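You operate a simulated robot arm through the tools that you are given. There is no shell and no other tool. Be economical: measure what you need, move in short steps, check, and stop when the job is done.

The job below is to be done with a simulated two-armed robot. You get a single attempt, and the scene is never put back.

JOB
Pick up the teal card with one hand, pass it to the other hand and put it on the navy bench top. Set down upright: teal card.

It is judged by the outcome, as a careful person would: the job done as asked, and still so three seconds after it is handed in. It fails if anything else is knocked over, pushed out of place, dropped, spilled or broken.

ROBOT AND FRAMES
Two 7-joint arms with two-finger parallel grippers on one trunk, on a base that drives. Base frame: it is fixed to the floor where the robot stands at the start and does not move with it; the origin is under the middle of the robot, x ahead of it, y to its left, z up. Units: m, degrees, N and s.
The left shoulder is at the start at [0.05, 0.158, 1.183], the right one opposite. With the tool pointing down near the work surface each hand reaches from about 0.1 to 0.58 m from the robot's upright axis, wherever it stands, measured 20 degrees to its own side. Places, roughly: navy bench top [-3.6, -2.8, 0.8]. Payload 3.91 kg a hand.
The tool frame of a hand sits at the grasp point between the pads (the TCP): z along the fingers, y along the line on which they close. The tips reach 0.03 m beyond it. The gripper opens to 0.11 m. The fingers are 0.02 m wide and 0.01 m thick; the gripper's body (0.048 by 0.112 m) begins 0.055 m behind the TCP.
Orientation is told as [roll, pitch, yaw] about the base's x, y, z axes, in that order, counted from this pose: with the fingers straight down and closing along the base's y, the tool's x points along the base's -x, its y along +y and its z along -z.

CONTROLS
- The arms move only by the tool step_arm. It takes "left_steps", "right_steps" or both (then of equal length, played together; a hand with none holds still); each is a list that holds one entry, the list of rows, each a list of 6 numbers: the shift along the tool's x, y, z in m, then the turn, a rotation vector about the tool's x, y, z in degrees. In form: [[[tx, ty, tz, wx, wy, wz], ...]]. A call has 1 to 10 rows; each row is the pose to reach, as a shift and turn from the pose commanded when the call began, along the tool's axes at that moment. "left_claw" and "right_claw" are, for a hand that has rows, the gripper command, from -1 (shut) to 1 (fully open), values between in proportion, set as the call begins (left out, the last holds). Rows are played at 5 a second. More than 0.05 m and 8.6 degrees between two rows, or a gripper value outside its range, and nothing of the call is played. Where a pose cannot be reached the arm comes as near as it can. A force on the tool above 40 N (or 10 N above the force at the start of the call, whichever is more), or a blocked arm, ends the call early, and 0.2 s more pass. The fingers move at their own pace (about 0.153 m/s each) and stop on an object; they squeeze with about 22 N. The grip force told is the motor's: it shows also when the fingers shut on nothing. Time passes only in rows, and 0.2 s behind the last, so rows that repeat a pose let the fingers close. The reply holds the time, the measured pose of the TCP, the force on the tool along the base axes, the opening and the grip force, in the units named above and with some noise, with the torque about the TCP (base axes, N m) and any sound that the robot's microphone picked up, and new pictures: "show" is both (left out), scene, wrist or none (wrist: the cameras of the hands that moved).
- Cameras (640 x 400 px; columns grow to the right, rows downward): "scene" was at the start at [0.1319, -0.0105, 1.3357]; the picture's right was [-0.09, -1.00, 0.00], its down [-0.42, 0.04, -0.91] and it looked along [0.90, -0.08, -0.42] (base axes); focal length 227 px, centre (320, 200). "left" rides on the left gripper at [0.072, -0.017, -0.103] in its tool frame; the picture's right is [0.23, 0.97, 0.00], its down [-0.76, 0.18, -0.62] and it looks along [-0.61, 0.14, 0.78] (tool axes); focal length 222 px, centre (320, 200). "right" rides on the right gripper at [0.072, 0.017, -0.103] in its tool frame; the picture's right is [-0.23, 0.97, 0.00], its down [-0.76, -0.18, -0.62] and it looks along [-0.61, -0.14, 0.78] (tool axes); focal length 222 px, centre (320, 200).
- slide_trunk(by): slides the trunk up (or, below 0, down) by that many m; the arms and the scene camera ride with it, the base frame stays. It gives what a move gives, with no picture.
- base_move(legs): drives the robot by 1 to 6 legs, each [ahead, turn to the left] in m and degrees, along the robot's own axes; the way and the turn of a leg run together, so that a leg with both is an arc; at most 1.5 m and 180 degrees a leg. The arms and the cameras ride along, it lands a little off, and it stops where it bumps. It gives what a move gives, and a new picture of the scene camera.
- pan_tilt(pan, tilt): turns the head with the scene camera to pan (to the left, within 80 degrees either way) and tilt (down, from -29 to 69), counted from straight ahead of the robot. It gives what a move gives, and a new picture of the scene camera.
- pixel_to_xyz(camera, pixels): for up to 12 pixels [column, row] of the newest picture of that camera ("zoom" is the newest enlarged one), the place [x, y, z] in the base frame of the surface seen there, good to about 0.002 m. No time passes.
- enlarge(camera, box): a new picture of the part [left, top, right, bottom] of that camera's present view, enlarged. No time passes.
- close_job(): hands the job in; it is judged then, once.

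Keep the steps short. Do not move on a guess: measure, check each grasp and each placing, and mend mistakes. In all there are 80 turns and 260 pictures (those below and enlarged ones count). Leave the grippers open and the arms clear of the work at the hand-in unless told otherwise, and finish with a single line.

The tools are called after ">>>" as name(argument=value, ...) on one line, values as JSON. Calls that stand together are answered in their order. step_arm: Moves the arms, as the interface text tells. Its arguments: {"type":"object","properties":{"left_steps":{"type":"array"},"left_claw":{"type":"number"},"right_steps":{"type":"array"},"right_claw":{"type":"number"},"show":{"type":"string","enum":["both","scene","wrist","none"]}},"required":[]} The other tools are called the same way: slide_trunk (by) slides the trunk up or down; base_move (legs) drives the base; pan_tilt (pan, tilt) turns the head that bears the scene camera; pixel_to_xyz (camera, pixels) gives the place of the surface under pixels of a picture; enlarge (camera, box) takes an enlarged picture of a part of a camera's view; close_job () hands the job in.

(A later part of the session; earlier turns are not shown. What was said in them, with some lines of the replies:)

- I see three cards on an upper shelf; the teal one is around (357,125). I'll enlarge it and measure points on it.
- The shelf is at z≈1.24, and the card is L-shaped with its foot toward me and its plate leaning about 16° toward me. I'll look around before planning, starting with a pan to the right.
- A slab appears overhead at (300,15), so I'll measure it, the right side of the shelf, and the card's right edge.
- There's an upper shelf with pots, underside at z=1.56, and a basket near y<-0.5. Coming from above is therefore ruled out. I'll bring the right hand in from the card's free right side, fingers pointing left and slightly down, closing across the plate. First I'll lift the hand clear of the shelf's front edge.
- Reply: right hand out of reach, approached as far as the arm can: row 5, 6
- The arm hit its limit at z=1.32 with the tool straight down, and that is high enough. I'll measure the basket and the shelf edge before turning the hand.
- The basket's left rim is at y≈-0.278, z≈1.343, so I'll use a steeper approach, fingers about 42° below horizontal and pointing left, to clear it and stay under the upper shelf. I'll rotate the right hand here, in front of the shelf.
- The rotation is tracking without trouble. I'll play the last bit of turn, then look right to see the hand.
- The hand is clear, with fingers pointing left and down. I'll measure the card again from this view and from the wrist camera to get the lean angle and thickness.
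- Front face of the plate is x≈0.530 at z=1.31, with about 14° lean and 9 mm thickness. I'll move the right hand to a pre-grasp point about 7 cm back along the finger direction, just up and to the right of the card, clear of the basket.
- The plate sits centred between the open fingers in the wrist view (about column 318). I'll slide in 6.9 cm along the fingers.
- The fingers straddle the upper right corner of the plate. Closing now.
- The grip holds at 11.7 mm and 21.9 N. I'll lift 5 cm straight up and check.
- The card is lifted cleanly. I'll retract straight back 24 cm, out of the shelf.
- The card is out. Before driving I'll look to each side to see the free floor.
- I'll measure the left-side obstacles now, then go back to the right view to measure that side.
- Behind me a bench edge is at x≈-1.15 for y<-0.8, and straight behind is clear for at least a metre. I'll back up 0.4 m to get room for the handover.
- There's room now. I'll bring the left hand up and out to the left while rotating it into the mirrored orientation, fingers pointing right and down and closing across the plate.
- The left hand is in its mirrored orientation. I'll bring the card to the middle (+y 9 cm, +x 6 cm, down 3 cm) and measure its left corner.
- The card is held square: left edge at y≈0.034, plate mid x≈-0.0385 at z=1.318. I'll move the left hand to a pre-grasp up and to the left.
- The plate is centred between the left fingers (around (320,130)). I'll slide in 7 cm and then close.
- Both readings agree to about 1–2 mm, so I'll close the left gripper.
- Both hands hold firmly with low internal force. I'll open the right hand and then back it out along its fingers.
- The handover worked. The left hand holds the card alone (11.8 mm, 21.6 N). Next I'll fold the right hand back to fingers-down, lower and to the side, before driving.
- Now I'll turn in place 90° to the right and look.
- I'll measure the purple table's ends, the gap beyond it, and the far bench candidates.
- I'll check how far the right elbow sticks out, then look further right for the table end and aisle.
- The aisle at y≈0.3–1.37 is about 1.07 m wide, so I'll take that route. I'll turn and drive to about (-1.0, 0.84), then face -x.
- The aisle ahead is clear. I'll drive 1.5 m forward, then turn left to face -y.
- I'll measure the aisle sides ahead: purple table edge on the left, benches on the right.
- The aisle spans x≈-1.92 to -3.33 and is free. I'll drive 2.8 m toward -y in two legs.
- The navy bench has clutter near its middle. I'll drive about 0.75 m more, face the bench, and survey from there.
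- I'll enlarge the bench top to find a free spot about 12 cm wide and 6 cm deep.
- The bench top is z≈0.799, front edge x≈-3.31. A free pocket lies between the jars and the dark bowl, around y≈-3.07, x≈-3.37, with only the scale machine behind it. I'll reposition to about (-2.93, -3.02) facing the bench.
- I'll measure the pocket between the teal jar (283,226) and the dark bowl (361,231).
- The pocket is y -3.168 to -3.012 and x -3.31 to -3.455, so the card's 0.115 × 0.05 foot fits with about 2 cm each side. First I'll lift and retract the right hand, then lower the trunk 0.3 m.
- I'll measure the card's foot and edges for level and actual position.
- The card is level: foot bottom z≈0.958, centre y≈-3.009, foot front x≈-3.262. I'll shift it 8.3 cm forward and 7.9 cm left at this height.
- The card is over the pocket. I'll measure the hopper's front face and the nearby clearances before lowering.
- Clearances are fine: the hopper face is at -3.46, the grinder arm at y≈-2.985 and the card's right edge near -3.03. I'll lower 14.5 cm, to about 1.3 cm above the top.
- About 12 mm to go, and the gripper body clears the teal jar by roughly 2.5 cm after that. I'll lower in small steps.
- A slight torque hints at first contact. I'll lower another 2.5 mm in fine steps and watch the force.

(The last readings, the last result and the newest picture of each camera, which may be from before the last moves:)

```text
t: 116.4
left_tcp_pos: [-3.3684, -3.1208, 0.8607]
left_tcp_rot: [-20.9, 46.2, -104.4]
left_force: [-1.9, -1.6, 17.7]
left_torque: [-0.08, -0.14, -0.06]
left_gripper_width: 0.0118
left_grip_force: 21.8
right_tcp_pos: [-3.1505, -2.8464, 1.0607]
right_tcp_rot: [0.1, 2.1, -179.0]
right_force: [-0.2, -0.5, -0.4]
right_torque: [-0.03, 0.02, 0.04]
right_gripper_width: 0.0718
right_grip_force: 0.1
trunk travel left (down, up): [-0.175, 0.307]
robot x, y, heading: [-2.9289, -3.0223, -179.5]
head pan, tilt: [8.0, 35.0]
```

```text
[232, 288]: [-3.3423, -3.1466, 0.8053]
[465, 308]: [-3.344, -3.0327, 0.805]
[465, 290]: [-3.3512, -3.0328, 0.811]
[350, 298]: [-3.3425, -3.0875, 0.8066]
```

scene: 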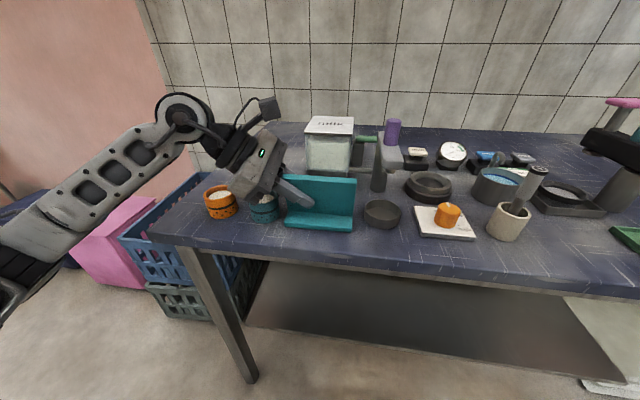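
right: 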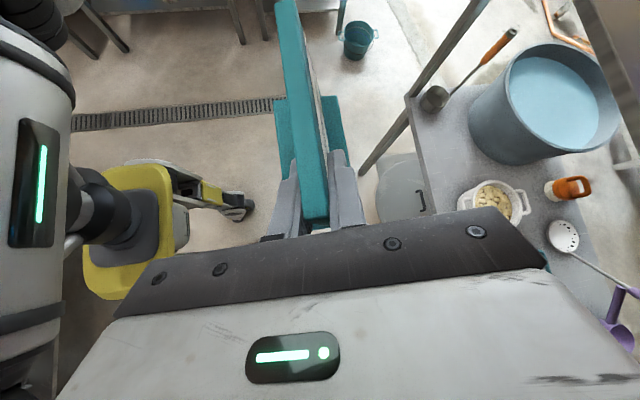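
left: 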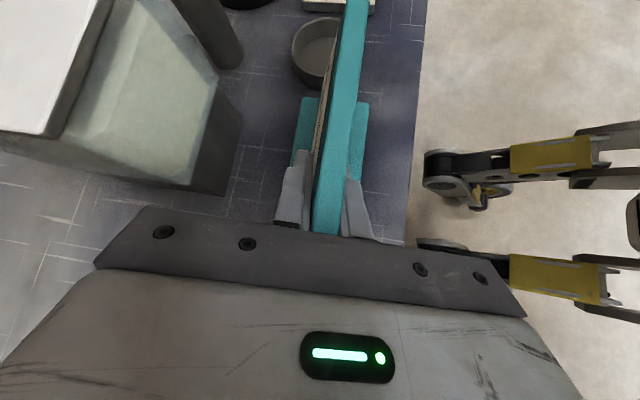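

There is 17.7 N upward force, so the card is seated. I'll ease up about 1 mm and open the fingers part way.

>>> step_arm(left_steps=[[[0.0007, -0.0002, -0.0006, 0, 0, 0], [0.0007, -0.0002, -0.0006, 0, 0, 0]]], show="none")

>>> step_arm(left_steps=[[[0, 0, 0, 0, 0, 0], [0, 0, 0, 0, 0, 0], [0, 0, 0, 0, 0, 0]]], left_claw=-0.3, show="both")

>>> enlarge(camera="scene", box=[220, 150, 400, 250])

```text
t: 117.0
left_tcp_pos: [-3.3693, -3.1204, 0.8612]
left_tcp_rot: [-20.8, 46.1, -104.2]
left_force: [-3.9, -0.2, 17.4]
left_torque: [0.19, 0.02, 0.0]
left_gripper_width: 0.0118
left_grip_force: 22.0
right_tcp_pos: [-3.1504, -2.846, 1.0608]
right_tcp_rot: [0.2, 2.1, -178.9]
right_force: [0.1, 0.1, 0.4]
right_torque: [0.0, -0.01, 0.02]
right_gripper_width: 0.0714
right_grip_force: 0.1
trunk travel left (down, up): [-0.175, 0.307]
robot x, y, heading: [-2.9266, -3.0248, -179.5]
head pan, tilt: [8.0, 35.0]
```

```text
t: 117.8
left_tcp_pos: [-3.3679, -3.1217, 0.8596]
left_tcp_rot: [-20.3, 46.1, -104.0]
left_force: [-0.2, 0.0, -0.4]
left_torque: [-0.01, -0.03, -0.03]
left_gripper_width: 0.0385
left_grip_force: 0.1
right_tcp_pos: [-3.1507, -2.8466, 1.0605]
right_tcp_rot: [0.2, 2.1, -178.9]
right_force: [-0.8, 0.1, 0.3]
right_torque: [0.02, -0.01, 0.03]
right_gripper_width: 0.0714
right_grip_force: 0.1
trunk travel left (down, up): [-0.175, 0.307]
robot x, y, heading: [-2.9251, -3.0255, -179.6]
head pan, tilt: [8.0, 35.0]
```

scene: 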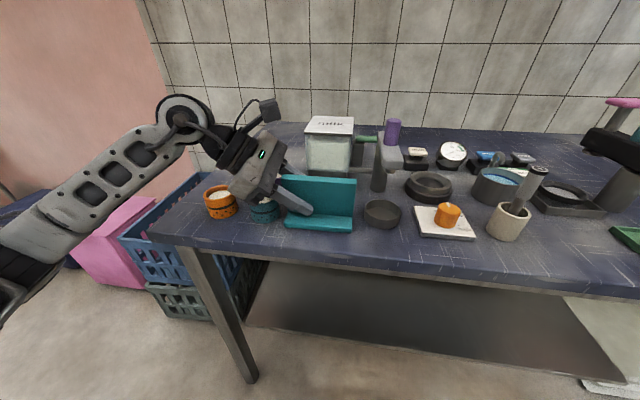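
left: 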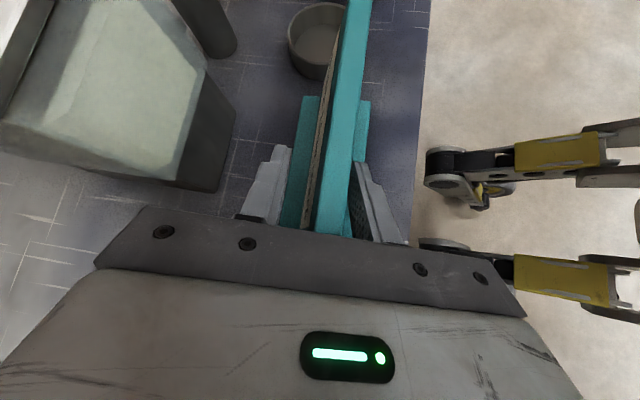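

```text
3.56 times, centred on (310, 200) of scene
```

zoom: 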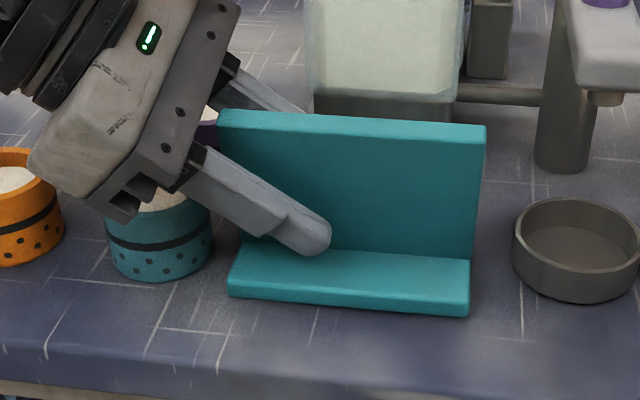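

The card stands on its own. I'll back the left hand out along its fingers, up and to the left.

>>> step_arm(left_steps=[[[0, 0, -0.015, 0, 0, 0], [0, 0, -0.03, 0, 0, 0], [0, 0, -0.05, 0, 0, 0], [0, 0, -0.075, 0, 0, 0], [0, 0, -0.1, 0, 0, 0], [0.036, -0.01, -0.132, 0, 0, 0], [0.072, -0.02, -0.165, 0, 0, 0], [0.1, -0.03, -0.19, 0, 0, 0]]], show="scene")

>>> enlarge(camera="scene", box=[180, 100, 420, 250])

```text
t: 119.6
left_tcp_pos: [-3.3487, -3.1953, 1.0636]
left_tcp_rot: [-20.3, 46.2, -104.1]
left_force: [-0.2, 0.4, -0.4]
left_torque: [0.0, 0.03, 0.01]
left_gripper_width: 0.0384
left_grip_force: 0.0
right_tcp_pos: [-3.1511, -2.8461, 1.06]
right_tcp_rot: [0.2, 2.1, -178.9]
right_force: [0.0, -0.1, 0.1]
right_torque: [-0.03, 0.05, -0.02]
right_gripper_width: 0.0714
right_grip_force: 0.1
trunk travel left (down, up): [-0.175, 0.307]
robot x, y, heading: [-2.9277, -3.0269, -179.5]
head pan, tilt: [8.0, 35.0]
```

scene: 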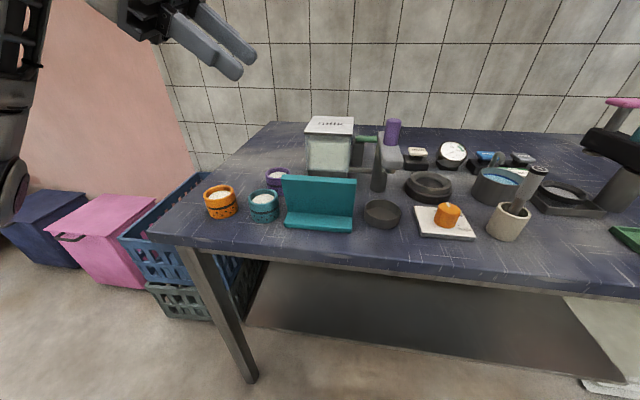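

```text
2.67 times, centred on (300, 175) of scene
```

zoom: 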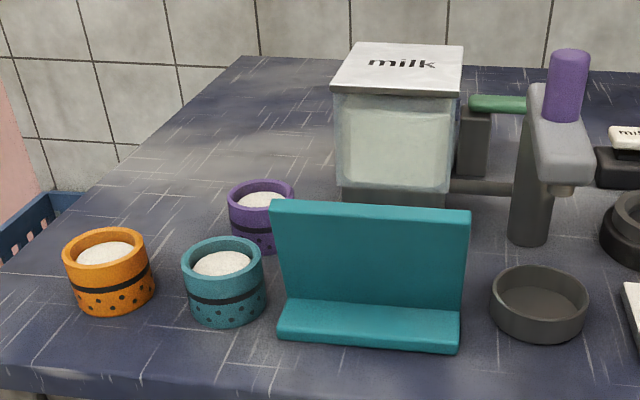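

The card stands upright on the navy bench and its neighbours haven't moved. I'll raise the trunk to clear the bench and open both grippers fully.

>>> slide_trunk(by=0.15)

>>> step_arm(left_steps=[[[0, 0, 0, 0, 0, 0], [0, 0, 0, 0, 0, 0], [0, 0, 0, 0, 0, 0]]], right_steps=[[[0, 0, 0, 0, 0, 0], [0, 0, 0, 0, 0, 0], [0, 0, 0, 0, 0, 0]]], left_claw=1, right_claw=1, show="scene")

```text
t: 121.4
left_tcp_pos: [-3.3496, -3.1951, 1.2115]
left_tcp_rot: [-20.5, 46.1, -104.1]
left_force: [-0.7, 0.0, 0.0]
left_torque: [0.02, 0.02, -0.02]
left_gripper_width: 0.0382
left_grip_force: 0.0
right_tcp_pos: [-3.1521, -2.8465, 1.2113]
right_tcp_rot: [0.0, 2.1, -178.9]
right_force: [0.1, -0.8, 0.4]
right_torque: [-0.02, -0.03, -0.02]
right_gripper_width: 0.0717
right_grip_force: 0.2
trunk travel left (down, up): [-0.325, 0.157]
robot x, y, heading: [-2.9267, -3.0265, -179.4]
head pan, tilt: [8.0, 35.0]
```

```text
t: 122.2
left_tcp_pos: [-3.3499, -3.1941, 1.2118]
left_tcp_rot: [-20.5, 46.2, -104.1]
left_force: [0.8, 0.0, 0.1]
left_torque: [0.01, 0.0, 0.01]
left_gripper_width: 0.11
left_grip_force: 0.1
right_tcp_pos: [-3.1513, -2.8478, 1.2104]
right_tcp_rot: [0.1, 2.1, -178.9]
right_force: [-0.5, 0.7, -0.6]
right_torque: [0.0, -0.01, -0.04]
right_gripper_width: 0.1098
right_grip_force: 0.1
trunk travel left (down, up): [-0.325, 0.157]
robot x, y, heading: [-2.925, -3.0251, -179.4]
head pan, tilt: [8.0, 35.0]
```

scene: 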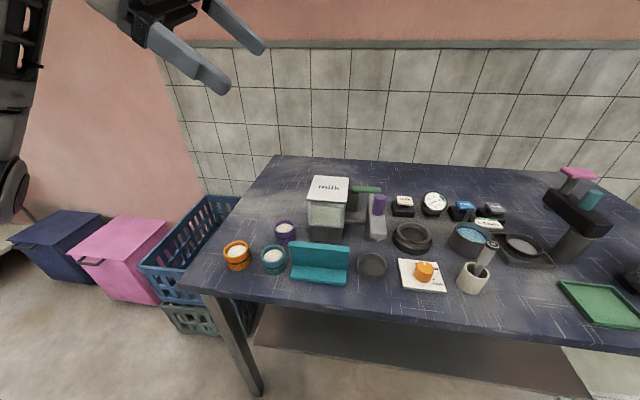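

The card stands steady at (320,262), both grippers are open and both arms are clear. Handing in.

>>> close_job()

```text
The job is handed in.
```

The teal card was picked up with the right hand, passed to the left, and now stands upright on the navy bench top; nothing else was moved.
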